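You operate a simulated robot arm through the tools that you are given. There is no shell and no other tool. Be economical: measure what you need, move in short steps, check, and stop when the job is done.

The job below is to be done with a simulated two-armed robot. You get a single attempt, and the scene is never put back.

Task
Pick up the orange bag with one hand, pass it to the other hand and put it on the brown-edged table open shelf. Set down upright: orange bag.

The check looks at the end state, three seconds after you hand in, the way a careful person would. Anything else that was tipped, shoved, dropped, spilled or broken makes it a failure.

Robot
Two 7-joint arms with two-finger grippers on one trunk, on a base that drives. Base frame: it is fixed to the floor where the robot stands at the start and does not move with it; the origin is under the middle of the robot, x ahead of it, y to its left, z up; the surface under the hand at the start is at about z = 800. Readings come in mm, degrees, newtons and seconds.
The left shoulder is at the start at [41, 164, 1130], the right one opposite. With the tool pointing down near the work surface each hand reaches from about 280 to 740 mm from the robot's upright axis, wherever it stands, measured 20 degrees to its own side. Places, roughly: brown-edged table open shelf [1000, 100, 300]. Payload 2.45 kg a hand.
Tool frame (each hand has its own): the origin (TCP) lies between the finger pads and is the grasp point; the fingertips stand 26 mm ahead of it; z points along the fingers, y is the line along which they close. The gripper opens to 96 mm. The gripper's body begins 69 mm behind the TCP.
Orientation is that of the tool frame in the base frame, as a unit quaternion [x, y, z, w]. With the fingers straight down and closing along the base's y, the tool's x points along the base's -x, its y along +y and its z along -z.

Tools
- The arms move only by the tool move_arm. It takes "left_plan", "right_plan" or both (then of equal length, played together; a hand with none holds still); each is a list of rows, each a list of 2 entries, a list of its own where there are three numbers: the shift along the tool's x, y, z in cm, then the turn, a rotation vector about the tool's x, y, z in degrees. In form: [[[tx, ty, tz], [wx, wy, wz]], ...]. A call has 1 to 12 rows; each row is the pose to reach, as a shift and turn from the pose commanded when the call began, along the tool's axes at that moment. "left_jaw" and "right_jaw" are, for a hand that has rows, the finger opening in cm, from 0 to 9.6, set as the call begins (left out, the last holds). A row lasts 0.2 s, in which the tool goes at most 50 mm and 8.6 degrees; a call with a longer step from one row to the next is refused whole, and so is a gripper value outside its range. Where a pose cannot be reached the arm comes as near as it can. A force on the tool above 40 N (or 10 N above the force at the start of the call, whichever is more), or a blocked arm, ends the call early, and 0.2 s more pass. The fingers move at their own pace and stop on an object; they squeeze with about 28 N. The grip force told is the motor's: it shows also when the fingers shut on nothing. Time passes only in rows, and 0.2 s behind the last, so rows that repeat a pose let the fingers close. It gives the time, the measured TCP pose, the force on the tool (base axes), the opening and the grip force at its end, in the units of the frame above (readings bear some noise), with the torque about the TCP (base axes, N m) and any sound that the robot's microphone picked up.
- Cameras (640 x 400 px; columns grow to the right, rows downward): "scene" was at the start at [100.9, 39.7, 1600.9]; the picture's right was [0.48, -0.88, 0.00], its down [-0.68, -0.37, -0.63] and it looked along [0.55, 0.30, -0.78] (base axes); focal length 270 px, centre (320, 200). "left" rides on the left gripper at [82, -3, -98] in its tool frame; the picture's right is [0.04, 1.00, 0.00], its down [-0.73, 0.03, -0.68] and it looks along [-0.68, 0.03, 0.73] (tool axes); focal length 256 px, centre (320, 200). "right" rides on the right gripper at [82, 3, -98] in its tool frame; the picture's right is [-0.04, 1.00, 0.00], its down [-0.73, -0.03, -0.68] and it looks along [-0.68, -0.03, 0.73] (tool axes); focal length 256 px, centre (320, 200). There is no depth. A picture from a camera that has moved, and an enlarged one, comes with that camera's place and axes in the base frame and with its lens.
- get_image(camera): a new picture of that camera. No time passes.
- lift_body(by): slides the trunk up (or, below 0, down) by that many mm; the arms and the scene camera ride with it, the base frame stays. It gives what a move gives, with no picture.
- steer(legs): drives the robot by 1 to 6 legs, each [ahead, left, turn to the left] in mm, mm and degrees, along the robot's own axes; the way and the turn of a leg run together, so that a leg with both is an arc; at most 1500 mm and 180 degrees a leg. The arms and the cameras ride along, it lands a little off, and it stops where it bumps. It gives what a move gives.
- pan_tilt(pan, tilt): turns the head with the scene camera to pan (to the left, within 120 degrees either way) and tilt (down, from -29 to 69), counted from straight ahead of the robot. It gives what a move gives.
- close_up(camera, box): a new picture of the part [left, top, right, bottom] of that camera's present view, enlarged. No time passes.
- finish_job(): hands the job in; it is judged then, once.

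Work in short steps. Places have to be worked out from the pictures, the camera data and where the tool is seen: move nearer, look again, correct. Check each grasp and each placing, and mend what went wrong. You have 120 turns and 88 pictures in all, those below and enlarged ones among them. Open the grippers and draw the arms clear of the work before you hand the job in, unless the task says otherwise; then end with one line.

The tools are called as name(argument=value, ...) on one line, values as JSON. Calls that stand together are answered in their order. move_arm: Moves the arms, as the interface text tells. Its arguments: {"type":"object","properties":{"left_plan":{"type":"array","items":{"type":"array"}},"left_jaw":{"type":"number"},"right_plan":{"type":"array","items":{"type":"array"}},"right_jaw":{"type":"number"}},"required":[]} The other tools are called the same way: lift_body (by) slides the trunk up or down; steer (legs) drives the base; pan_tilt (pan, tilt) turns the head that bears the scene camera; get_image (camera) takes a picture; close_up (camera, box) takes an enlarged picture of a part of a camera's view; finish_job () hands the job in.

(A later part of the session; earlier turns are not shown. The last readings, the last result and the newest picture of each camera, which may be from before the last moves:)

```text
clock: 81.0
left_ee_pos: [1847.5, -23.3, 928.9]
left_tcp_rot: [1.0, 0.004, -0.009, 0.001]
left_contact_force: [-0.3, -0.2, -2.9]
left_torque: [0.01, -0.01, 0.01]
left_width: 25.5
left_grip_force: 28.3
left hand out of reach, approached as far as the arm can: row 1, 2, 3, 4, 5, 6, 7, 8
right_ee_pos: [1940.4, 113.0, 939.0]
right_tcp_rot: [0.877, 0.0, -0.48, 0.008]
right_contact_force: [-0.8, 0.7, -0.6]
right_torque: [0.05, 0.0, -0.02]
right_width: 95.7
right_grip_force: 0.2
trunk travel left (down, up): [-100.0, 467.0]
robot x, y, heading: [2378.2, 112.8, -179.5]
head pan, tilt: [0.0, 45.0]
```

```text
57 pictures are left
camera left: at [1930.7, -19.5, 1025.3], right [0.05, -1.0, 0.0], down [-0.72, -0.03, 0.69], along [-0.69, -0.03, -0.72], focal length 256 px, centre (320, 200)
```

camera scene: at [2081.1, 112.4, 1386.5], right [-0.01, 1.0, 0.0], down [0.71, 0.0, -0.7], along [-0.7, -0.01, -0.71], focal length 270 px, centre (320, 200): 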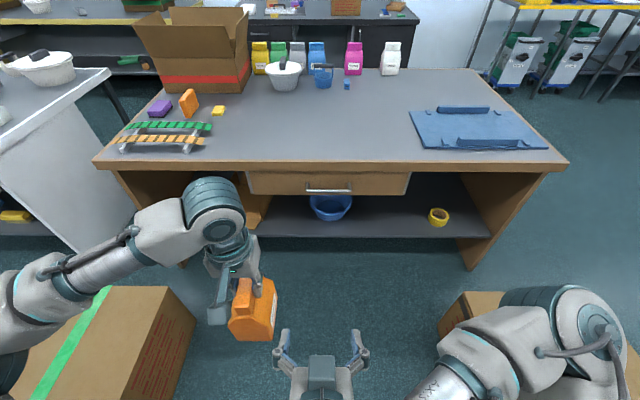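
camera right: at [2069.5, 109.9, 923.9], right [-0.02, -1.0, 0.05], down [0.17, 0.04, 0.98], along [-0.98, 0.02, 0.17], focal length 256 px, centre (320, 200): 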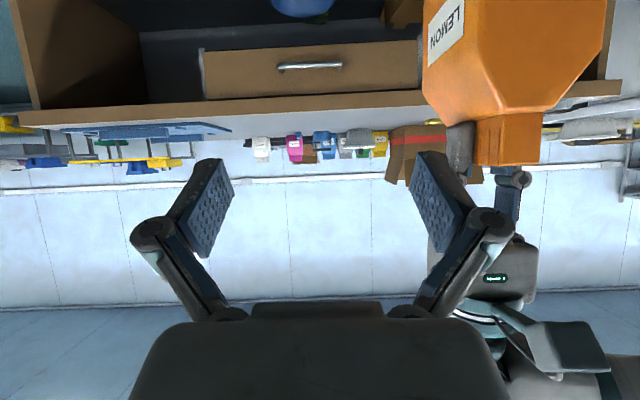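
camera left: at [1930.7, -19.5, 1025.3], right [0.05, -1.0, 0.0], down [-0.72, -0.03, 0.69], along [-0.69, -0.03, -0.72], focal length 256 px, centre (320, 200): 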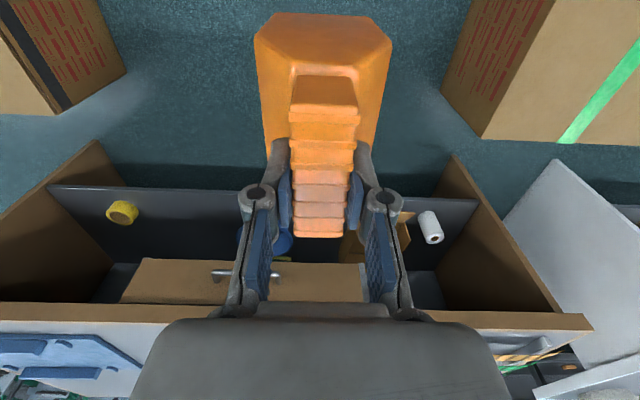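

The left arm reached its limit there. I'll make the exchange lower and nearer; first the right hand moves out of the way, then I nudge the left hand to see how it responds.

move_arm(right_plan=[[[3, -2, 0.8], [0, 0, 0]], [[6, -4, 1.6], [0, 0, 0]], [[9, -6, 2.4], [0, 0, 0]], [[11.3, -8, 3], [0, 0, 0]], [[11.3, -8, 3], [0, 0, 0]]])

move_arm(left_plan=[[[0, 0, 2], [0, 0, 0]], [[0, 0, 4], [0, 0, 0]], [[0, 0, 4], [0, 0, 0]]])

```text
clock: 82.2
left_ee_pos: [1848.7, -23.7, 929.0]
left_tcp_rot: [1.0, 0.004, -0.01, 0.001]
left_contact_force: [-0.8, 0.8, -1.9]
left_torque: [-0.03, 0.01, 0.01]
left_width: 25.4
left_grip_force: 27.7
right_ee_pos: [1938.8, 142.3, 829.4]
right_tcp_rot: [0.878, -0.002, -0.478, 0.006]
right_contact_force: [-0.4, 0.7, -0.1]
right_torque: [0.0, 0.02, 0.02]
right_width: 96.0
right_grip_force: 0.1
right hand out of reach, approached as far as the arm can: row 2, 3, 4, 5
trunk travel left (down, up): [-100.0, 467.0]
robot x, y, heading: [2381.0, 114.6, -179.4]
head pan, tilt: [0.0, 45.0]
```

```text
clock: 83.0
left_ee_pos: [1847.3, -27.7, 889.9]
left_tcp_rot: [1.0, 0.004, -0.008, 0.001]
left_contact_force: [0.1, 1.1, -3.2]
left_torque: [-0.01, 0.01, 0.03]
left_width: 26.0
left_grip_force: 28.3
right_ee_pos: [1938.5, 141.7, 828.4]
right_tcp_rot: [0.878, -0.001, -0.479, 0.006]
right_contact_force: [0.8, -0.6, 0.1]
right_torque: [0.01, -0.02, 0.0]
right_width: 96.1
right_grip_force: 0.0
trunk travel left (down, up): [-100.0, 467.0]
robot x, y, heading: [2377.7, 114.0, -179.5]
head pan, tilt: [0.0, 45.0]
```

Commands resume from the reached pose. I shift the left hand inward and lower to about 50 mm further right.

move_arm(left_plan=[[[0, -2.5, 1.5], [0, 0, 0]], [[0, -5, 3], [0, 0, 0]], [[0, -5, 3], [0, 0, 0]]])

get_image(camera="scene")

get_image(camera="right")

```text
clock: 83.8
left_ee_pos: [1864.0, 0.4, 847.9]
left_tcp_rot: [1.0, 0.004, -0.009, 0.001]
left_contact_force: [-0.4, -0.6, -2.1]
left_torque: [0.01, 0.04, -0.03]
left_width: 26.0
left_grip_force: 27.9
left hand out of reach, approached as far as the arm can: row 1, 2, 3
right_ee_pos: [1937.7, 141.7, 828.0]
right_tcp_rot: [0.878, -0.001, -0.478, 0.005]
right_contact_force: [-0.2, -0.1, 0.2]
right_torque: [-0.03, -0.01, -0.01]
right_width: 96.1
right_grip_force: 0.0
trunk travel left (down, up): [-100.0, 467.0]
robot x, y, heading: [2378.4, 111.3, -179.3]
head pan, tilt: [0.0, 45.0]
```

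```text
56 pictures are left
camera scene: at [2080.9, 109.4, 1386.5], right [-0.01, 1.0, 0.0], down [0.71, 0.01, -0.7], along [-0.7, -0.01, -0.71], focal length 270 px, centre (320, 200)
```

scene: 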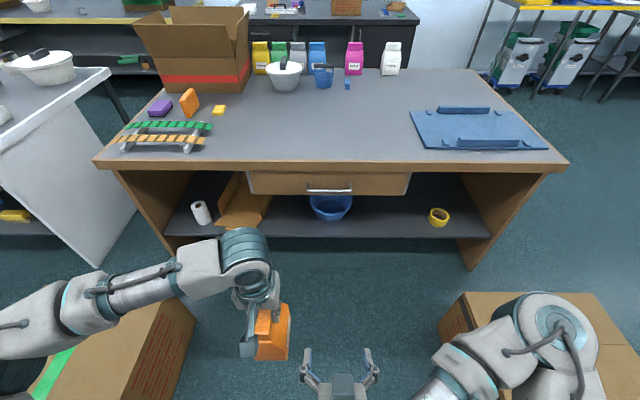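

```text
55 pictures are left
camera right: at [2065.4, 139.1, 814.0], right [-0.02, -1.0, 0.05], down [0.17, 0.04, 0.98], along [-0.98, 0.02, 0.17], focal length 256 px, centre (320, 200)
```

right: 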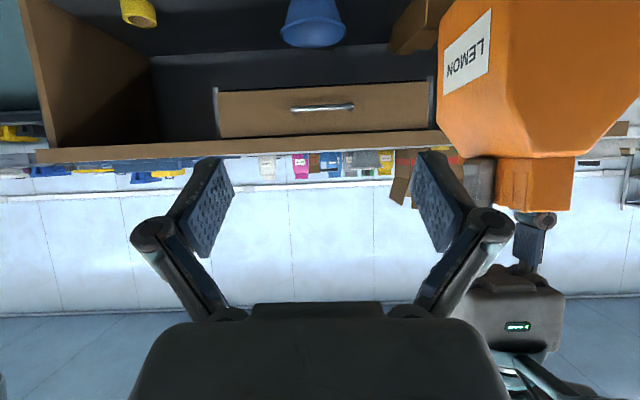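

The left hand sits at robot-frame (514, 111). The right hand can come to it, so I move it to a standoff directly behind the bag.

move_arm(right_plan=[[[2.4, 1, -0.6], [0, 0, 0]], [[2.4, 4, -0.6], [0, 0, 0]], [[2.4, 7, -0.6], [0, 0, 0]], [[2.4, 10, -0.6], [0, 0, 0]], [[2.4, 12.5, -0.6], [0, 0, 0]], [[2.4, 14.1, -0.6], [0, 0, 0]], [[2.4, 14.1, -0.6], [0, 0, 0]]])

get_image(camera="scene")

get_image(camera="right")

get_image(camera="left")

```text
clock: 85.5
left_ee_pos: [1862.2, 1.0, 847.1]
left_tcp_rot: [1.0, 0.005, -0.009, 0.001]
left_contact_force: [0.3, -0.3, -2.7]
left_torque: [-0.03, 0.0, -0.02]
left_width: 25.6
left_grip_force: 27.6
right_ee_pos: [1956.6, 1.5, 817.1]
right_tcp_rot: [0.878, -0.002, -0.478, 0.006]
right_contact_force: [0.8, -0.2, -0.3]
right_torque: [0.01, 0.01, 0.03]
right_width: 95.9
right_grip_force: 0.1
right hand out of reach, approached as far as the arm can: row 1
trunk travel left (down, up): [-100.0, 467.0]
robot x, y, heading: [2380.7, 115.4, -179.4]
head pan, tilt: [0.0, 45.0]
```

```text
54 pictures are left
camera scene: at [2080.9, 108.8, 1386.4], right [-0.01, 1.0, 0.0], down [0.71, 0.01, -0.7], along [-0.7, 0.0, -0.71], focal length 270 px, centre (320, 200)
```

scene: 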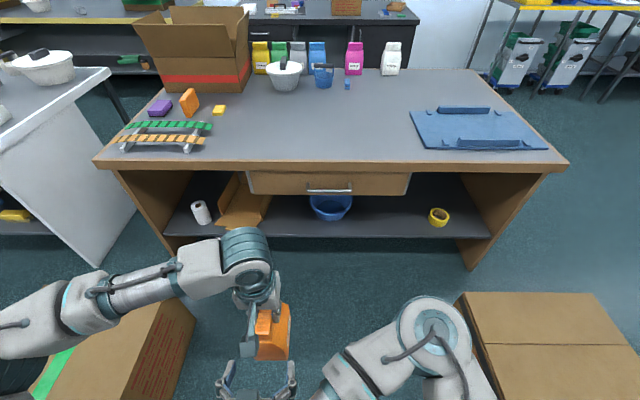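

```text
53 pictures are left
camera right: at [2083.9, -1.7, 802.5], right [-0.02, -1.0, 0.05], down [0.17, 0.04, 0.98], along [-0.98, 0.02, 0.17], focal length 256 px, centre (320, 200)
```

right: 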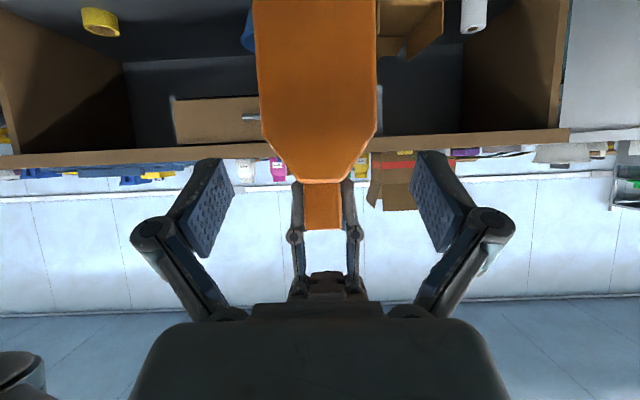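

```text
52 pictures are left
camera left: at [1946.0, 4.7, 944.0], right [0.05, -1.0, 0.0], down [-0.72, -0.03, 0.69], along [-0.69, -0.03, -0.72], focal length 256 px, centre (320, 200)
```

left: 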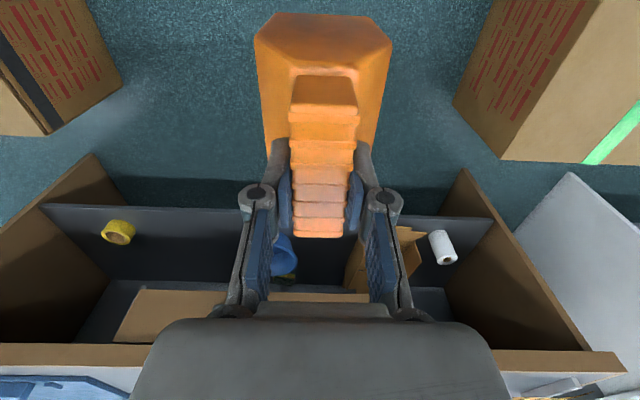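

The right hand is well aligned with the bag's narrow end. I advance it so its fingers straddle the body at z ≈ 750.

move_arm(right_plan=[[[0.5, 0, 2.5], [0, 0, 0]], [[0.8, 0, 5], [0, 0, 0]], [[1.1, 0, 7.5], [0, 0, 0]], [[1.1, 0, 10], [0, 0, 0]], [[1.1, 0, 10], [0, 0, 0]]])

get_image(camera="right")

close_up(camera="scene", box=[160, 225, 440, 400])

get_image(camera="left")

```text
clock: 86.7
left_ee_pos: [1863.4, -0.4, 848.4]
left_tcp_rot: [1.0, 0.004, -0.009, 0.0]
left_contact_force: [-0.5, -0.5, -2.5]
left_torque: [0.01, 0.02, -0.01]
left_width: 25.6
left_grip_force: 27.8
right_ee_pos: [1879.2, 1.1, 752.9]
right_tcp_rot: [0.878, -0.001, -0.479, 0.008]
right_contact_force: [0.5, -0.1, 1.0]
right_torque: [-0.03, -0.01, 0.0]
right_width: 95.8
right_grip_force: 0.0
trunk travel left (down, up): [-100.0, 467.0]
robot x, y, heading: [2380.5, 112.2, -179.6]
head pan, tilt: [0.0, 45.0]
```

```text
51 pictures are left
camera right: at [2005.9, -1.9, 737.2], right [-0.02, -1.0, 0.05], down [0.17, 0.04, 0.98], along [-0.98, 0.02, 0.17], focal length 256 px, centre (320, 200)
```

right: 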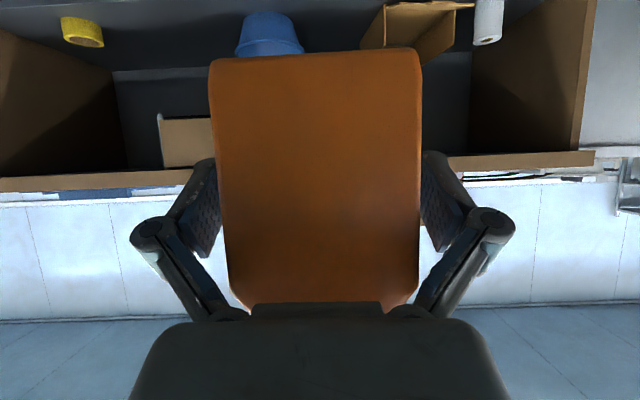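

```text
2.29 times, centred on (300, 312) of scene
camera zoom: at [2081.1, 109.1, 1386.6], right [-0.01, 1.0, 0.0], down [0.71, 0.01, -0.7], along [-0.7, 0.0, -0.71], focal length 618 px, centre (366, -57)
```

zoom: 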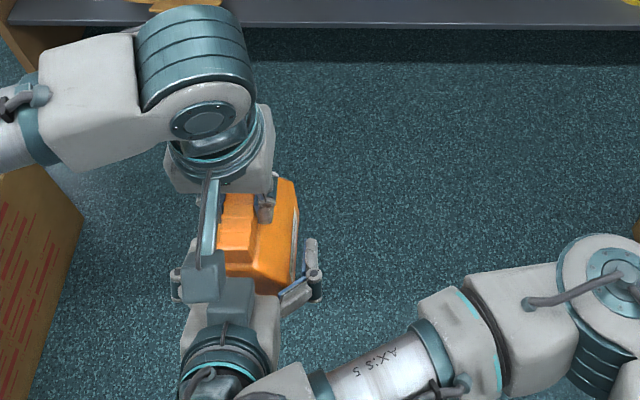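

```text
49 pictures are left
camera left: at [1946.4, 4.3, 944.3], right [0.05, -1.0, 0.0], down [-0.72, -0.03, 0.69], along [-0.69, -0.03, -0.72], focal length 256 px, centre (320, 200)
```

left: 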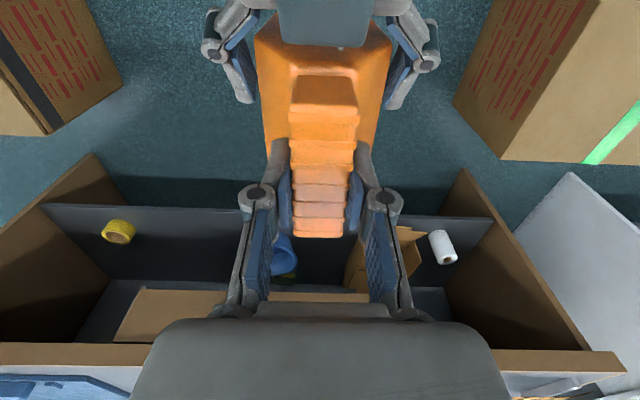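

The right fingers straddle the body evenly. I close the right hand.

move_arm(right_plan=[[[0, 0, 0], [0, 0, 0]], [[0, 0, 0], [0, 0, 0]], [[0, 0, 0], [0, 0, 0]], [[0, 0, 0], [0, 0, 0]]], right_jaw=0)

get_image(camera="right")

```text
clock: 87.7
left_ee_pos: [1864.1, 0.0, 848.7]
left_tcp_rot: [1.0, 0.004, -0.01, 0.001]
left_contact_force: [-21.1, 1.4, -10.0]
left_torque: [0.02, 0.88, -0.06]
left_width: 26.3
left_grip_force: 28.2
right_ee_pos: [1880.0, 0.8, 751.1]
right_tcp_rot: [0.878, -0.001, -0.478, 0.007]
right_contact_force: [21.5, -0.7, 6.6]
right_torque: [0.05, 1.29, 0.08]
right_width: 82.7
right_grip_force: 27.4
trunk travel left (down, up): [-100.0, 467.0]
robot x, y, heading: [2378.0, 111.8, -179.5]
head pan, tilt: [0.0, 45.0]
```

```text
48 pictures are left
camera right: at [2006.5, -2.1, 737.0], right [-0.02, -1.0, 0.05], down [0.17, 0.04, 0.98], along [-0.98, 0.02, 0.17], focal length 256 px, centre (320, 200)
```

right: 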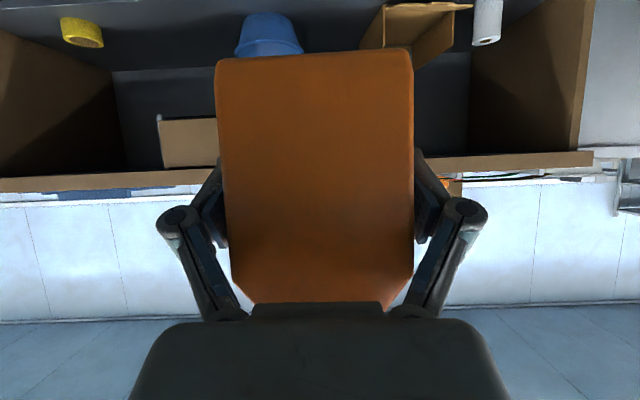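

The right hand holds at 83 mm, but the hands push apart with about 21 N. I ease the right hand back slightly to relieve this before the left lets go.

move_arm(right_plan=[[[0, 0, -0.2], [0, 0, 0]], [[0, 0, -0.2], [0, 0, 0]]])

```text
clock: 88.2
left_ee_pos: [1863.3, 0.2, 849.0]
left_tcp_rot: [1.0, 0.004, -0.008, 0.001]
left_contact_force: [-10.1, 1.7, -3.5]
left_torque: [0.02, 0.75, -0.04]
left_width: 25.6
left_grip_force: 28.2
right_ee_pos: [1880.8, 0.5, 751.2]
right_tcp_rot: [0.878, -0.001, -0.478, 0.006]
right_contact_force: [10.7, -2.1, 0.3]
right_torque: [0.11, 0.27, 0.07]
right_width: 81.7
right_grip_force: 27.9
trunk travel left (down, up): [-100.0, 467.0]
robot x, y, heading: [2381.5, 111.3, -179.8]
head pan, tilt: [0.0, 45.0]
```

move_arm(right_plan=[[[0, 0, -0.2], [0, 0, 0]], [[0, 0, -0.2], [0, 0, 0]]])

```text
clock: 88.8
left_ee_pos: [1863.2, 1.2, 847.4]
left_tcp_rot: [1.0, 0.004, -0.008, 0.001]
left_contact_force: [-9.2, 3.4, -3.5]
left_torque: [0.08, 0.63, 0.01]
left_width: 25.9
left_grip_force: 27.8
right_ee_pos: [1882.9, 0.7, 753.2]
right_tcp_rot: [0.878, -0.001, -0.479, 0.006]
right_contact_force: [10.0, -3.6, 0.8]
right_torque: [0.23, 0.3, 0.07]
right_width: 77.4
right_grip_force: 28.0
trunk travel left (down, up): [-100.0, 467.0]
robot x, y, heading: [2375.0, 116.5, -179.4]
head pan, tilt: [0.0, 45.0]
```

The width fell to 77 mm, so something is sliding or settling; I look before going on.

get_image(camera="right")

get_image(camera="left")

close_up(camera="scene", box=[220, 275, 340, 350])

```text
47 pictures are left
camera right: at [2009.6, -1.9, 739.1], right [-0.02, -1.0, 0.05], down [0.17, 0.04, 0.98], along [-0.98, 0.02, 0.17], focal length 256 px, centre (320, 200)
```

right: 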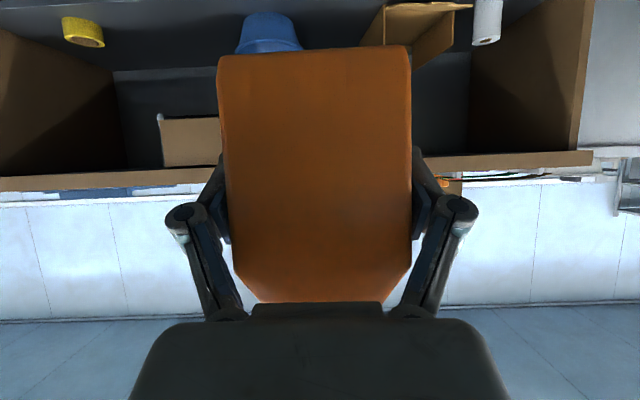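

```text
46 pictures are left
camera left: at [1946.1, 4.5, 944.0], right [0.05, -1.0, 0.0], down [-0.72, -0.03, 0.69], along [-0.69, -0.03, -0.72], focal length 256 px, centre (320, 200)
```

left: 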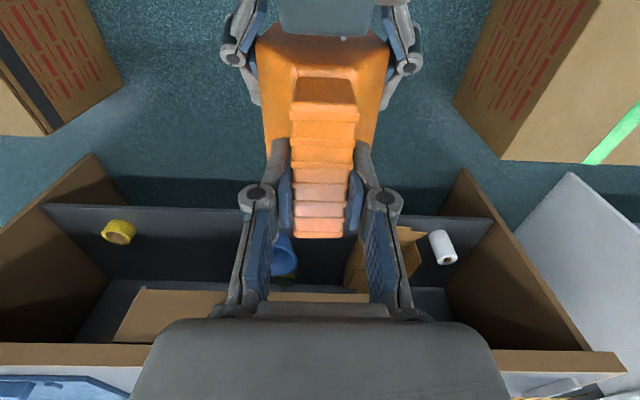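

```text
5.33 times, centred on (280, 312) of scene
camera zoom: at [2080.7, 109.0, 1386.4], right [-0.01, 1.0, 0.0], down [0.71, 0.01, -0.7], along [-0.7, 0.0, -0.71], focal length 1441 px, centre (533, -400)
```

zoom: 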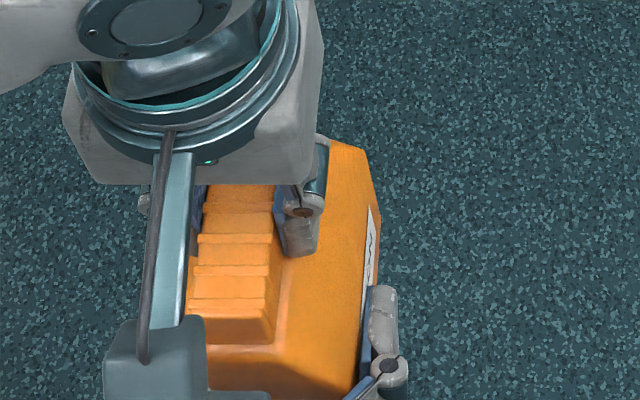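

I hold still briefly to see whether the grip keeps settling or is stable.

move_arm(right_plan=[[[0, 0, 0], [0, 0, 0]], [[0, 0, 0], [0, 0, 0]], [[0, 0, 0], [0, 0, 0]], [[0, 0, 0], [0, 0, 0]]])

```text
clock: 89.8
left_ee_pos: [1863.2, 0.8, 847.3]
left_tcp_rot: [1.0, 0.004, -0.008, 0.0]
left_contact_force: [-10.8, 4.3, -3.7]
left_torque: [0.09, 0.51, -0.08]
left_width: 25.6
left_grip_force: 28.3
right_ee_pos: [1883.5, 0.7, 753.4]
right_tcp_rot: [0.878, 0.0, -0.479, 0.007]
right_contact_force: [10.3, -4.5, 0.8]
right_torque: [0.31, 0.51, 0.16]
right_width: 77.2
right_grip_force: 27.7
trunk travel left (down, up): [-100.0, 467.0]
robot x, y, heading: [2374.2, 115.5, -179.6]
head pan, tilt: [0.0, 45.0]
```

Stable, but a constant wedge force says the pads sit on a tapering part near the bag's edge. I open the right hand, back it out and flatten its pitch to 20° so it can reach deeper to the bag's middle.

move_arm(right_plan=[[[0, 0, 0], [0, 0, 0]], [[0, 0, 0], [0, 0, 0]], [[0, 0, -2.5], [0, 0, 0]], [[0, 0, -5], [0, 0, 0]], [[0, 0, -7.5], [0, 0, 0]], [[0, 0, -7.5], [0, -7.5, 0]], [[0, 0, -7.5], [0, -15, 0]], [[0, 0, -7.5], [0, -15, 0]]], right_jaw=9.6)

get_image(camera="right")

get_image(camera="left")

```text
clock: 91.7
left_ee_pos: [1863.3, 0.6, 847.2]
left_tcp_rot: [1.0, 0.005, -0.009, 0.001]
left_contact_force: [-0.4, 0.1, -2.8]
left_torque: [-0.03, 0.01, 0.0]
left_width: 25.6
left_grip_force: 28.1
right_ee_pos: [1945.3, 0.6, 793.9]
right_tcp_rot: [0.808, -0.002, -0.589, 0.007]
right_contact_force: [-0.7, 0.0, -0.9]
right_torque: [0.0, -0.01, -0.02]
right_width: 96.0
right_grip_force: 0.1
trunk travel left (down, up): [-100.0, 467.0]
robot x, y, heading: [2382.0, 116.5, -179.5]
head pan, tilt: [0.0, 45.0]
```

```text
44 pictures are left
camera right: at [2063.8, -2.1, 747.2], right [-0.01, -1.0, 0.05], down [0.42, 0.04, 0.9], along [-0.91, 0.03, 0.42], focal length 256 px, centre (320, 200)
```

right: 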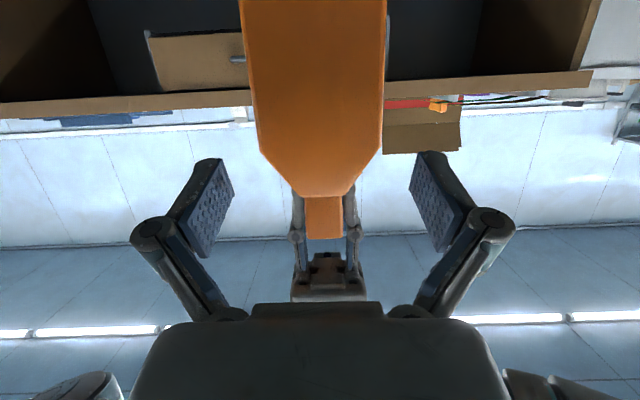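

```text
43 pictures are left
camera left: at [1945.7, 4.4, 943.6], right [0.05, -1.0, 0.0], down [-0.72, -0.03, 0.69], along [-0.69, -0.03, -0.72], focal length 256 px, centre (320, 200)
```

left: 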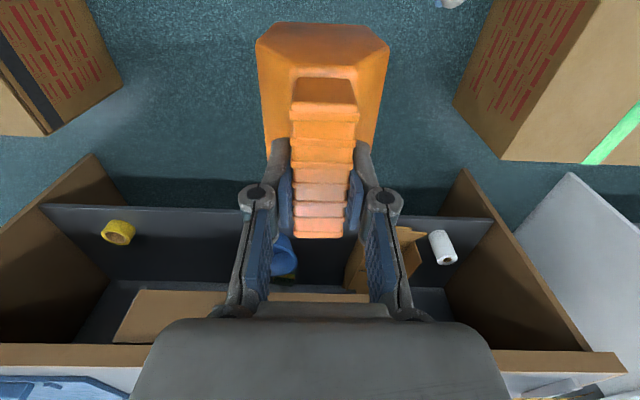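

The bag swung a few degrees in the left grip but is still held. I lower the right hand, then advance it at the flatter angle.

move_arm(right_plan=[[[0.3, 0, -0.9], [0, 0, 0]], [[2.7, 0, 0.0], [0, 0, 0]], [[5.2, 0, 0.8], [0, 0, 0]], [[4.2, 0, 3.6], [0, 0, 0]], [[3.2, 0, 6.4], [0, 0, 0]], [[2.2, 0, 9.2], [0, 0, 0]], [[2.2, 0, 9.2], [0, 0, 0]]])

get_image(camera="right")

get_image(camera="left")

```text
clock: 93.2
left_ee_pos: [1862.4, 1.2, 848.4]
left_tcp_rot: [1.0, 0.004, -0.011, 0.0]
left_contact_force: [-13.0, 5.1, -1.0]
left_torque: [0.22, 0.96, -0.25]
left_width: 25.6
left_grip_force: 28.1
right_ee_pos: [1866.5, 1.8, 746.9]
right_tcp_rot: [0.808, 0.001, -0.589, 0.008]
right_contact_force: [13.5, -5.7, -1.6]
right_torque: [0.27, 0.35, 0.26]
right_width: 96.0
right_grip_force: 0.1
trunk travel left (down, up): [-100.0, 467.0]
robot x, y, heading: [2380.8, 114.3, -179.2]
head pan, tilt: [0.0, 45.0]
```

```text
42 pictures are left
camera right: at [1984.9, -0.8, 699.9], right [0.0, -1.0, 0.05], down [0.42, 0.04, 0.91], along [-0.91, 0.02, 0.42], focal length 256 px, centre (320, 200)
```

right: 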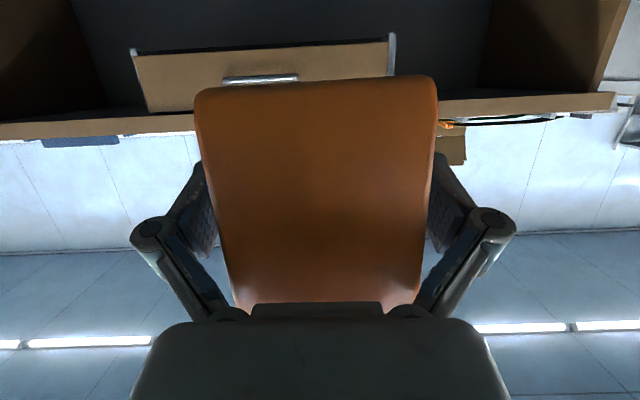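

```text
41 pictures are left
camera left: at [1945.9, 4.2, 944.7], right [0.05, -1.0, 0.0], down [-0.72, -0.04, 0.7], along [-0.69, -0.03, -0.72], focal length 256 px, centre (320, 200)
```

left: 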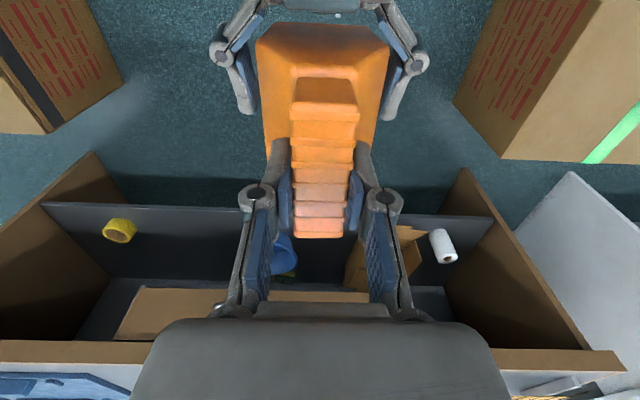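

The palm just touches the bag's end (13 N), so the pads are now at the bag's middle. I back off 4 mm and close.

move_arm(right_plan=[[[0, 0, -0.4], [0, 0, 0]], [[0, 0, -0.5], [0, 0, 0]]])

move_arm(right_plan=[[[0, 0, 0], [0, 0, 0]], [[0, 0, 0], [0, 0, 0]], [[0, 0, 0], [0, 0, 0]], [[0, 0, 0], [0, 0, 0]]], right_jaw=0)

get_image(camera="left")

```text
clock: 93.8
left_ee_pos: [1863.5, -0.2, 846.7]
left_tcp_rot: [1.0, 0.003, -0.008, 0.002]
left_contact_force: [-0.3, -0.9, -3.2]
left_torque: [-0.01, 0.02, 0.02]
left_width: 25.9
left_grip_force: 28.2
right_ee_pos: [1869.1, 2.0, 748.3]
right_tcp_rot: [0.807, -0.003, -0.59, 0.006]
right_contact_force: [0.2, 0.0, -1.0]
right_torque: [-0.01, -0.01, 0.0]
right_width: 95.9
right_grip_force: 0.0
trunk travel left (down, up): [-100.0, 467.0]
robot x, y, heading: [2382.8, 112.5, -179.6]
head pan, tilt: [0.0, 45.0]
```

```text
clock: 94.8
left_ee_pos: [1863.3, 0.8, 849.0]
left_tcp_rot: [1.0, 0.004, -0.01, 0.001]
left_contact_force: [-24.1, 4.1, -3.5]
left_torque: [0.14, 0.87, -0.03]
left_width: 25.7
left_grip_force: 27.9
right_ee_pos: [1870.9, 1.5, 748.0]
right_tcp_rot: [0.808, -0.002, -0.589, 0.007]
right_contact_force: [23.8, -4.2, 0.1]
right_torque: [0.24, 1.44, 0.06]
right_width: 81.2
right_grip_force: 27.6
trunk travel left (down, up): [-100.0, 467.0]
robot x, y, heading: [2378.2, 115.9, -179.5]
head pan, tilt: [0.0, 45.0]
```

```text
40 pictures are left
camera left: at [1945.7, 4.4, 944.1], right [0.05, -1.0, 0.0], down [-0.72, -0.04, 0.69], along [-0.69, -0.03, -0.72], focal length 256 px, centre (320, 200)
```

left: 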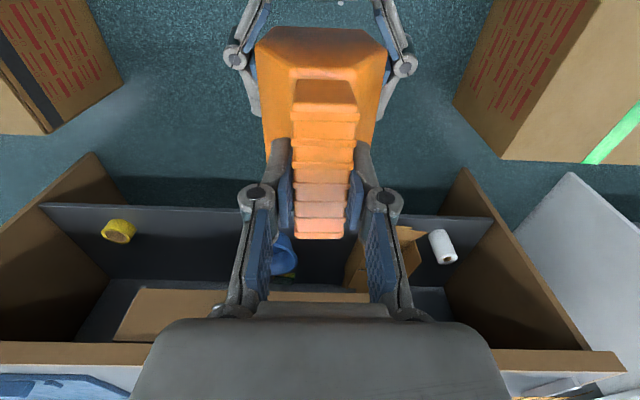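

The same push appears from the closing linkage itself: the pads move forward as they close. I ease the right hand back 5 mm to relieve it.

move_arm(right_plan=[[[0, 0, -0.2], [0, 0, 0]], [[0, 0, -0.4], [0, 0, 0]], [[0, 0, -0.5], [0, 0, 0]], [[0, 0, -0.5], [0, 0, 0]]])

get_image(camera="right")

```text
clock: 95.8
left_ee_pos: [1863.0, 0.5, 848.7]
left_tcp_rot: [1.0, 0.004, -0.009, 0.001]
left_contact_force: [-7.5, 2.3, 8.3]
left_torque: [-0.06, -0.11, 0.09]
left_width: 25.5
left_grip_force: 28.1
right_ee_pos: [1875.5, 1.6, 747.5]
right_tcp_rot: [0.808, -0.002, -0.589, 0.006]
right_contact_force: [7.3, -2.1, -7.6]
right_torque: [0.23, 0.68, -0.01]
right_width: 77.2
right_grip_force: 27.5
trunk travel left (down, up): [-100.0, 467.0]
robot x, y, heading: [2382.1, 114.6, -179.6]
head pan, tilt: [0.0, 45.0]
```

```text
39 pictures are left
camera right: at [1993.0, -1.8, 701.4], right [-0.01, -1.0, 0.05], down [0.42, 0.04, 0.91], along [-0.91, 0.03, 0.42], focal length 256 px, centre (320, 200)
```

right: 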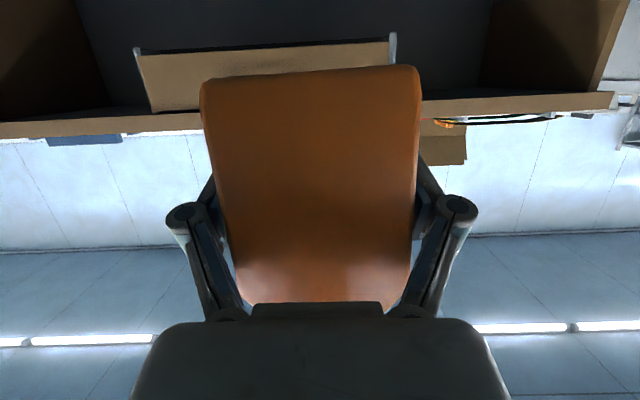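

move_arm(right_plan=[[[0.15, 0, -0.1], [0, 0, 0]], [[0.15, 0, -0.1], [0, 0, 0]]])

```text
clock: 96.5
left_ee_pos: [1864.5, 0.2, 846.8]
left_tcp_rot: [1.0, 0.004, -0.008, 0.001]
left_contact_force: [0.1, 3.5, 2.2]
left_torque: [-0.04, -0.51, 0.4]
left_width: 25.7
left_grip_force: 28.0
right_ee_pos: [1876.7, 1.4, 747.3]
right_tcp_rot: [0.807, -0.002, -0.59, 0.006]
right_contact_force: [-0.7, -4.5, -1.6]
right_torque: [0.51, 0.48, -0.3]
right_width: 76.2
right_grip_force: 27.7
trunk travel left (down, up): [-100.0, 467.0]
robot x, y, heading: [2379.0, 113.1, -179.6]
head pan, tilt: [0.0, 45.0]
```

The internal force is now small, so the handover is balanced. I open the left hand and lift it straight off.

move_arm(left_plan=[[[0, 0, 0], [0, 0, 0]], [[0, 0, 0], [0, 0, 0]], [[0, 0, 0], [0, 0, 0]]], left_jaw=6)

get_image(camera="left")

```text
clock: 97.2
left_ee_pos: [1864.1, 1.9, 848.3]
left_tcp_rot: [1.0, 0.004, -0.009, 0.001]
left_contact_force: [0.1, -0.4, 0.4]
left_torque: [0.0, -0.01, 0.01]
left_width: 60.2
left_grip_force: 0.1
right_ee_pos: [1875.9, 1.5, 746.1]
right_tcp_rot: [0.808, -0.003, -0.589, 0.006]
right_contact_force: [0.0, 0.7, 0.9]
right_torque: [-0.03, -0.03, 0.0]
right_width: 75.0
right_grip_force: 27.6
trunk travel left (down, up): [-100.0, 467.0]
robot x, y, heading: [2382.2, 115.9, -179.5]
head pan, tilt: [0.0, 45.0]
```

```text
38 pictures are left
camera left: at [1946.0, 4.3, 944.0], right [0.05, -1.0, 0.0], down [-0.72, -0.03, 0.69], along [-0.69, -0.03, -0.72], focal length 256 px, centre (320, 200)
```

left: 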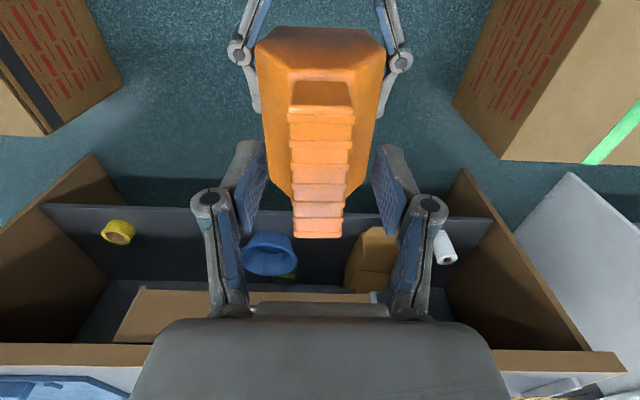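

The bag stayed in place in the right hand. I raise the left hand clear and check.

move_arm(left_plan=[[[0, 0, -2.5], [0, 0, 0]], [[0, 0, -5], [0, 0, 0]], [[0, 0, -7.5], [0, 0, 0]], [[0, 3, -10], [0, 0, 0]], [[0, 6, -10], [0, 0, 0]], [[0, 10, -10], [0, 0, 0]], [[0, 14, -10], [0, 0, 0]], [[0, 14, -10], [0, 0, 0]]])

get_image(camera="left")

get_image(camera="right")

get_image(camera="scene")

```text
clock: 99.0
left_ee_pos: [1867.8, -138.1, 946.0]
left_tcp_rot: [1.0, 0.005, -0.009, 0.001]
left_contact_force: [-0.2, -0.6, 0.1]
left_torque: [0.02, 0.0, 0.02]
left_width: 60.2
left_grip_force: 0.0
left hand out of reach, approached as far as the arm can: row 1, 2, 3
right_ee_pos: [1875.2, 1.7, 746.3]
right_tcp_rot: [0.808, -0.002, -0.589, 0.007]
right_contact_force: [-0.1, 0.3, 0.2]
right_torque: [-0.01, -0.06, 0.02]
right_width: 74.9
right_grip_force: 27.8
trunk travel left (down, up): [-100.0, 467.0]
robot x, y, heading: [2381.8, 116.8, -179.5]
head pan, tilt: [0.0, 45.0]
```

```text
37 pictures are left
camera left: at [1949.4, -135.5, 1043.2], right [0.05, -1.0, 0.0], down [-0.72, -0.03, 0.69], along [-0.69, -0.03, -0.72], focal length 256 px, centre (320, 200)
```

left: 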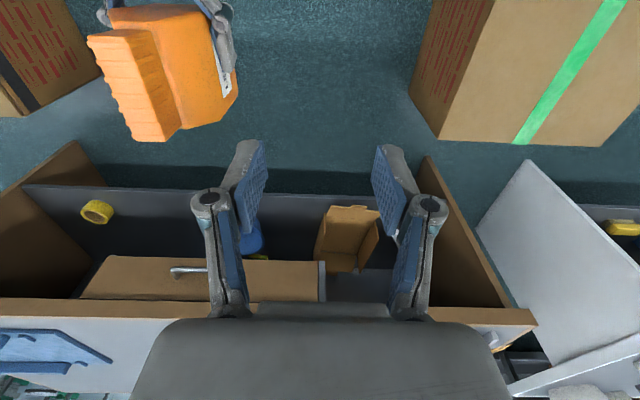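

```text
36 pictures are left
camera right: at [1994.4, -1.5, 700.4], right [-0.01, -1.0, 0.05], down [0.42, 0.04, 0.91], along [-0.91, 0.03, 0.42], focal length 256 px, centre (320, 200)
```

right: 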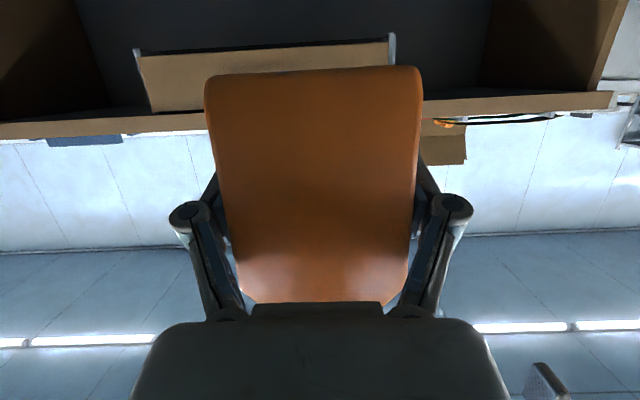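

```text
35 pictures are left
camera scene: at [2080.9, 108.0, 1386.3], right [-0.01, 1.0, 0.0], down [0.71, 0.01, -0.7], along [-0.7, 0.0, -0.71], focal length 270 px, centre (320, 200)
```

scene: 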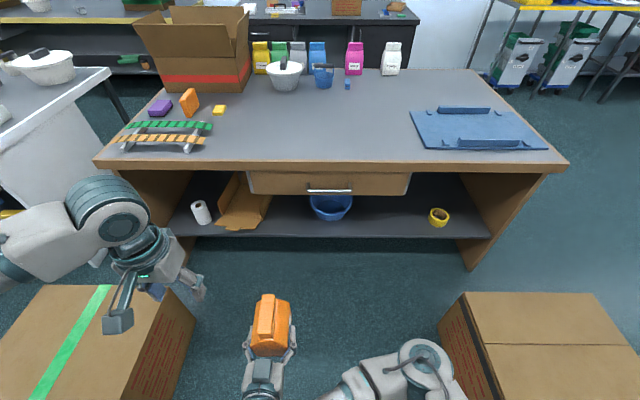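

The right hand holds the bag. To measure its tilt from the side, I turn the left hand so its camera looks across at it.

move_arm(left_plan=[[[0, 0.5, 0], [0, 0, 8.2]], [[0, 1, 0], [0, 0, 16.4]], [[0, 1.5, 0], [0, 0, 24.5]], [[0, 2, 0], [0, 0, 32.7]], [[0, 2.5, 0], [0, 0, 40.9]], [[0, 3, 0], [0, 0, 49.1]], [[0, 3.5, 0], [0, 0, 57.3]], [[0, 4, 0], [0, 0, 65.5]], [[0, 4, 0], [0, 0, 73.6]], [[0, 4, 0], [0, 0, 81.8]], [[0, 4, 0], [0, 0, 90]], [[0, 4, 0], [0, 0, 90]]])

get_image(camera="left")

```text
clock: 101.7
left_ee_pos: [1866.7, -178.4, 948.8]
left_tcp_rot: [0.71, -0.705, -0.006, 0.006]
left_contact_force: [0.0, 0.1, 1.1]
left_torque: [0.0, -0.01, -0.01]
left_width: 60.1
left_grip_force: 0.0
right_ee_pos: [1875.9, 1.6, 747.2]
right_tcp_rot: [0.808, -0.002, -0.59, 0.006]
right_contact_force: [0.6, 0.0, -0.1]
right_torque: [-0.01, -0.02, -0.02]
right_width: 74.9
right_grip_force: 28.2
trunk travel left (down, up): [-100.0, 467.0]
robot x, y, heading: [2377.9, 116.8, -179.7]
head pan, tilt: [0.0, 45.0]
```

```text
34 pictures are left
camera left: at [1871.8, -260.9, 1045.9], right [-1.0, -0.05, 0.02], down [-0.02, 0.73, 0.68], along [-0.04, 0.68, -0.73], focal length 256 px, centre (320, 200)
```

left: 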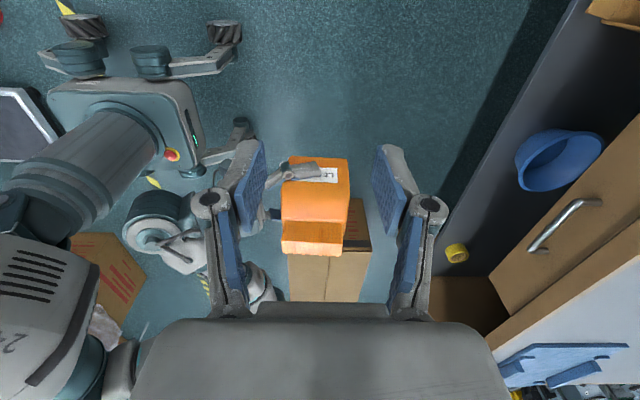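

close_up(camera="left", box=[256, 140, 384, 270])

```text
3.08 times, centred on (320, 205) of left
camera zoom: at [1871.8, -260.9, 1045.9], right [-1.0, -0.05, 0.02], down [-0.02, 0.73, 0.68], along [-0.04, 0.68, -0.73], focal length 788 px, centre (320, 185)
```

zoom: 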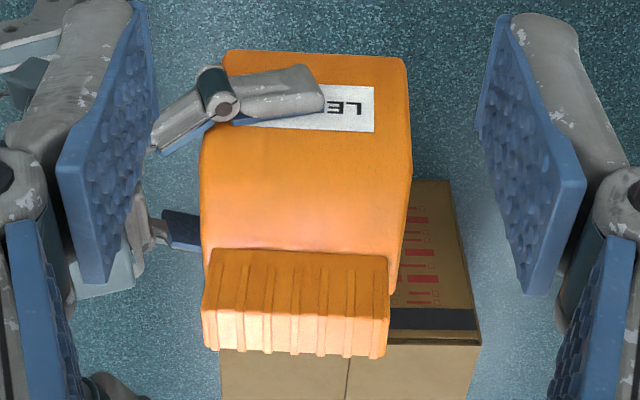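

The bag leans about 3.5° (top toward me), which I'll correct by pitching the hand down. I retract the left arm and carry the bag to the robot's right side.

move_arm(left_plan=[[[0, -3, -2], [0, 0, 0]], [[0, -6, -4], [0, 0, 0]], [[0, -9, -6], [0, 0, 0]], [[0, -12, -8], [0, 0, 0]], [[0, -15, -10], [0, 0, 0]], [[0, -18, -10], [0, 0, 0]], [[0, -18, -10], [0, 0, 0]], [[0, -18, -10], [0, 0, 0]]], right_plan=[[[0, -4, 0], [0, 0.5, 0]], [[0, -8, 0], [0, 1, 0]], [[0, -12, 0], [0, 1.5, 0]], [[0, -16, 0], [0, 2, 0]], [[0, -20, 0], [0, 2.5, 0]], [[0, -24, 0], [0, 3, 0]], [[0, -28, 0], [0, 3.5, 0]], [[0, -28, 0], [0, 3.5, 0]]])

lift_body(by=-100)

get_image(camera="scene")

```text
clock: 103.5
left_ee_pos: [2048.5, -176.0, 1045.6]
left_tcp_rot: [0.71, -0.704, -0.007, 0.006]
left_contact_force: [-0.2, 0.0, 0.0]
left_torque: [0.0, -0.01, 0.0]
left_width: 60.3
left_grip_force: 0.1
right_ee_pos: [1862.9, 279.4, 736.2]
right_tcp_rot: [0.825, 0.0, -0.565, 0.008]
right_contact_force: [-0.6, -0.6, 0.1]
right_torque: [-0.05, -0.06, 0.0]
right_width: 74.5
right_grip_force: 28.2
right hand out of reach, approached as far as the arm can: row 7, 8
trunk travel left (down, up): [-100.0, 467.0]
robot x, y, heading: [2378.6, 114.0, -179.4]
head pan, tilt: [0.0, 45.0]
```

```text
clock: 104.8
left_ee_pos: [2050.6, -178.3, 946.4]
left_tcp_rot: [0.71, -0.704, -0.007, 0.007]
left_contact_force: [0.7, -0.4, 0.5]
left_torque: [-0.02, 0.02, 0.0]
left_width: 59.9
left_grip_force: 0.0
right_ee_pos: [1874.2, 277.6, 545.9]
right_tcp_rot: [0.882, -0.002, -0.472, 0.006]
right_contact_force: [-0.3, -1.1, -0.3]
right_torque: [-0.01, -0.03, 0.0]
right_width: 74.4
right_grip_force: 28.4
trunk travel left (down, up): [0.0, 567.0]
robot x, y, heading: [2378.2, 117.7, -179.3]
head pan, tilt: [0.0, 45.0]
```

```text
32 pictures are left
camera scene: at [1956.0, 108.7, 1247.3], right [-0.01, 1.0, 0.0], down [0.71, 0.01, -0.7], along [-0.7, -0.01, -0.71], focal length 270 px, centre (320, 200)
```

scene: 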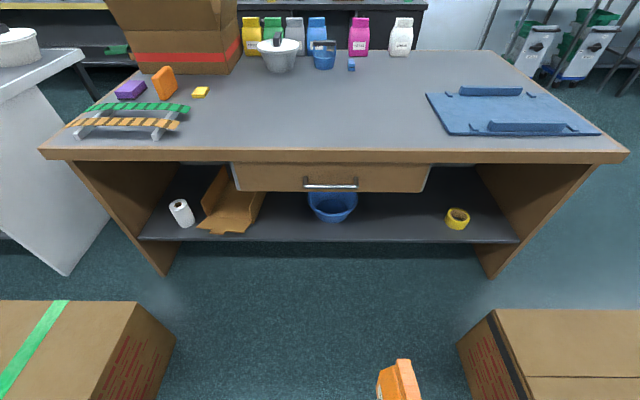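

Lowering the trunk re-posed the right hand (pitch is now about 34°). I turn it back to about 23.5° pitch and check reach while lowering.

move_arm(right_plan=[[[0, 0, 0], [0, -5, 0]], [[0, 0, 0], [0, -10.2, 0]], [[0, 0, 0], [0, -10.2, 0]]])

get_image(camera="right")

```text
clock: 105.6
left_ee_pos: [2049.4, -177.7, 945.6]
left_tcp_rot: [0.71, -0.704, -0.006, 0.006]
left_contact_force: [-0.2, 0.2, -0.1]
left_torque: [0.0, 0.03, -0.02]
left_width: 59.9
left_grip_force: 0.0
right_ee_pos: [1874.1, 277.0, 545.1]
right_tcp_rot: [0.837, -0.003, -0.548, 0.005]
right_contact_force: [0.1, -0.2, 0.7]
right_torque: [0.01, -0.05, 0.01]
right_width: 74.9
right_grip_force: 28.4
trunk travel left (down, up): [0.0, 567.0]
robot x, y, heading: [2381.9, 113.6, -179.5]
head pan, tilt: [0.0, 45.0]
```

```text
31 pictures are left
camera right: at [1996.3, 273.3, 510.7], right [-0.01, -1.0, 0.05], down [0.33, 0.04, 0.94], along [-0.94, 0.03, 0.33], focal length 256 px, centre (320, 200)
```

right: 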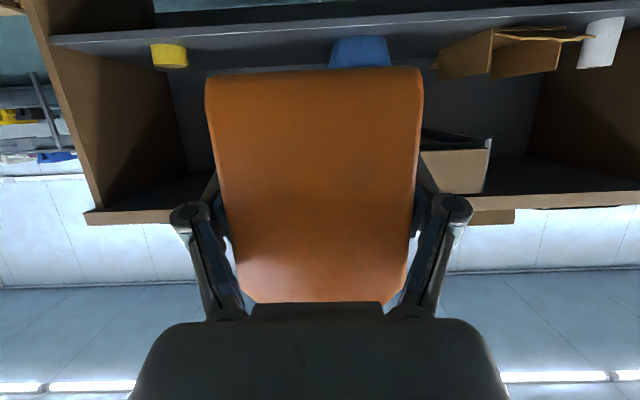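

Pitch is corrected, and both views agree on the shelf: front edge x ≈ 1262, top z ≈ 302. I lower the bag to about 55 mm above shelf height.

move_arm(right_plan=[[[3.2, 0, 1.4], [0, 0, 0]], [[6.4, 0, 2.8], [0, 0, 0]], [[9.6, 0, 4.2], [0, 0, 0]], [[12.8, 0, 5.6], [0, 0, 0]], [[12.8, 0, 5.6], [0, 0, 0]]])

get_image(camera="right")

pan_tilt(pan=-15, tilt=60)

get_image(camera="scene")

```text
clock: 106.8
left_ee_pos: [2048.9, -177.6, 946.1]
left_tcp_rot: [0.71, -0.704, -0.005, 0.007]
left_contact_force: [-0.2, -1.1, 0.0]
left_torque: [0.02, 0.03, -0.02]
left_width: 60.1
left_grip_force: 0.0
right_ee_pos: [1871.7, 272.6, 403.6]
right_tcp_rot: [0.837, -0.003, -0.548, 0.005]
right_contact_force: [-0.9, 0.1, 0.3]
right_torque: [-0.04, -0.04, -0.04]
right_width: 74.5
right_grip_force: 27.8
trunk travel left (down, up): [0.0, 567.0]
robot x, y, heading: [2377.0, 116.4, -179.4]
head pan, tilt: [0.0, 45.0]
```

```text
30 pictures are left
camera right: at [1995.3, 270.5, 369.2], right [-0.01, -1.0, 0.05], down [0.33, 0.04, 0.94], along [-0.94, 0.03, 0.33], focal length 256 px, centre (320, 200)
```

right: 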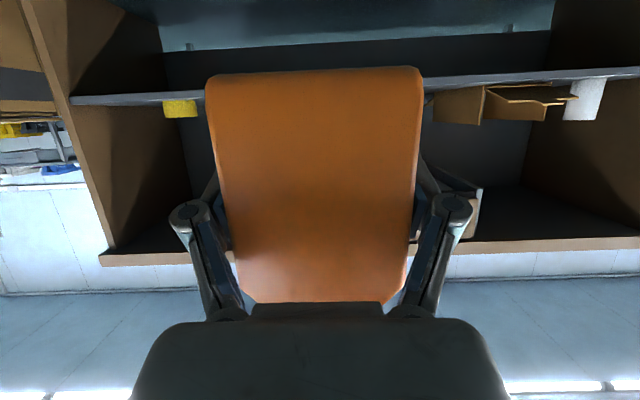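

```text
clock: 107.5
left_ee_pos: [2049.0, -177.0, 944.8]
left_tcp_rot: [0.71, -0.704, -0.005, 0.007]
left_contact_force: [-0.1, 0.9, -0.4]
left_torque: [0.0, 0.01, -0.01]
left_width: 60.1
left_grip_force: 0.0
right_ee_pos: [1873.3, 273.6, 405.1]
right_tcp_rot: [0.837, -0.003, -0.548, 0.005]
right_contact_force: [-0.6, 0.1, -0.3]
right_torque: [0.02, -0.05, -0.03]
right_width: 74.8
right_grip_force: 27.6
trunk travel left (down, up): [0.0, 567.0]
robot x, y, heading: [2381.4, 112.0, -179.5]
head pan, tilt: [-15.0, 60.0]
```

```text
29 pictures are left
camera scene: at [1972.2, 125.9, 1227.4], right [0.25, 0.97, 0.0], down [0.84, -0.22, -0.5], along [-0.48, 0.13, -0.87], focal length 270 px, centre (320, 200)
```

scene: 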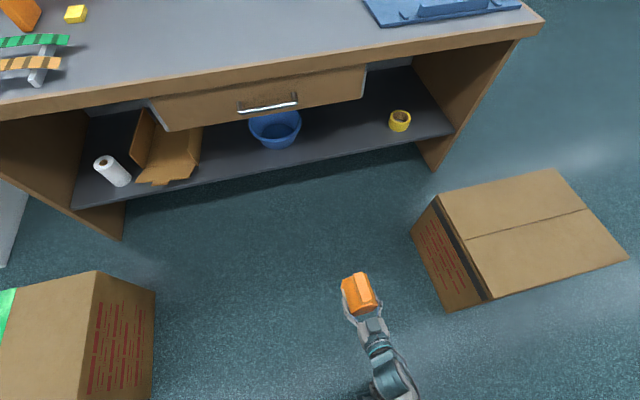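

Box faces are at y ≥ 690 and the shelf free zone is clear. I raise the bag slightly for margin, strafe right 185 mm and drive ahead partway.

move_arm(right_plan=[[[-1.8, 0, -0.8], [0, 0, 0]], [[-1.8, 0, -0.8], [0, 0, 0]]])

steer(legs=[[0, -187, -0.5], [450, 0, 0]])

get_image(camera="scene")

get_image(camera="right")

```text
clock: 108.2
left_ee_pos: [2048.6, -178.5, 944.1]
left_tcp_rot: [0.71, -0.704, -0.006, 0.006]
left_contact_force: [0.4, 0.1, 0.0]
left_torque: [0.0, 0.03, 0.0]
left_width: 59.9
left_grip_force: 0.1
right_ee_pos: [1872.5, 274.3, 424.1]
right_tcp_rot: [0.837, -0.004, -0.547, 0.004]
right_contact_force: [-0.3, -0.5, -0.5]
right_torque: [0.01, -0.04, -0.01]
right_width: 74.6
right_grip_force: 28.2
trunk travel left (down, up): [0.0, 567.0]
robot x, y, heading: [2383.3, 117.7, -179.7]
head pan, tilt: [-15.0, 60.0]
```

```text
clock: 112.0
left_ee_pos: [1601.1, 12.7, 944.5]
left_tcp_rot: [-0.707, 0.707, 0.006, -0.006]
left_contact_force: [-0.8, 0.2, 0.2]
left_torque: [-0.01, -0.01, -0.06]
left_width: 60.1
left_grip_force: 0.0
right_ee_pos: [1428.5, 466.0, 424.4]
right_tcp_rot: [0.837, -0.006, -0.548, 0.003]
right_contact_force: [0.1, -1.2, 0.3]
right_torque: [-0.04, -0.03, 0.0]
right_width: 74.6
right_grip_force: 27.6
trunk travel left (down, up): [0.0, 567.0]
robot x, y, heading: [1935.3, 303.9, -180.3]
head pan, tilt: [-15.0, 60.0]
```

```text
28 pictures are left
camera scene: at [1526.9, 316.1, 1227.1], right [0.26, 0.97, 0.0], down [0.84, -0.22, -0.5], along [-0.48, 0.13, -0.87], focal length 270 px, centre (320, 200)
```

scene: 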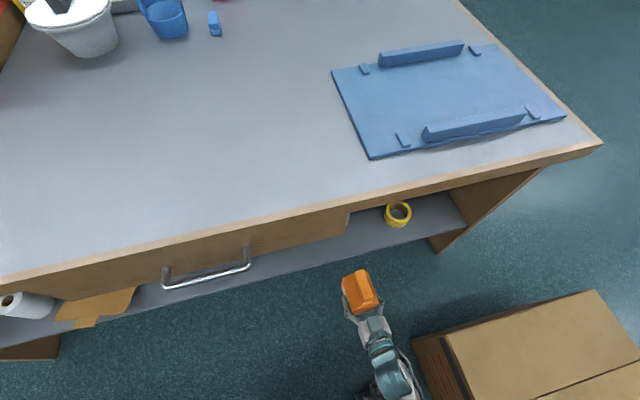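

```text
27 pictures are left
camera right: at [1551.2, 461.5, 389.8], right [-0.02, -1.0, 0.05], down [0.33, 0.04, 0.94], along [-0.94, 0.04, 0.33], focal length 256 px, centre (320, 200)
```

right: 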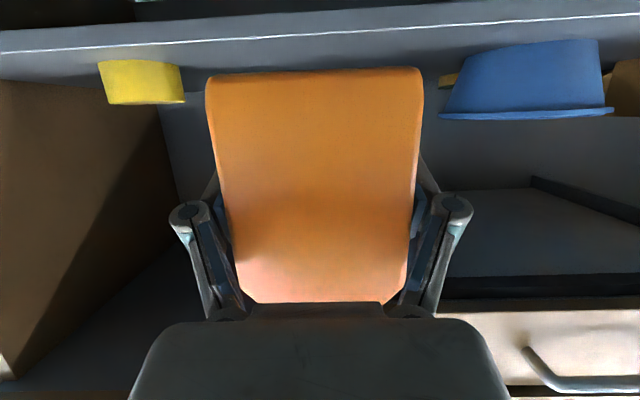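

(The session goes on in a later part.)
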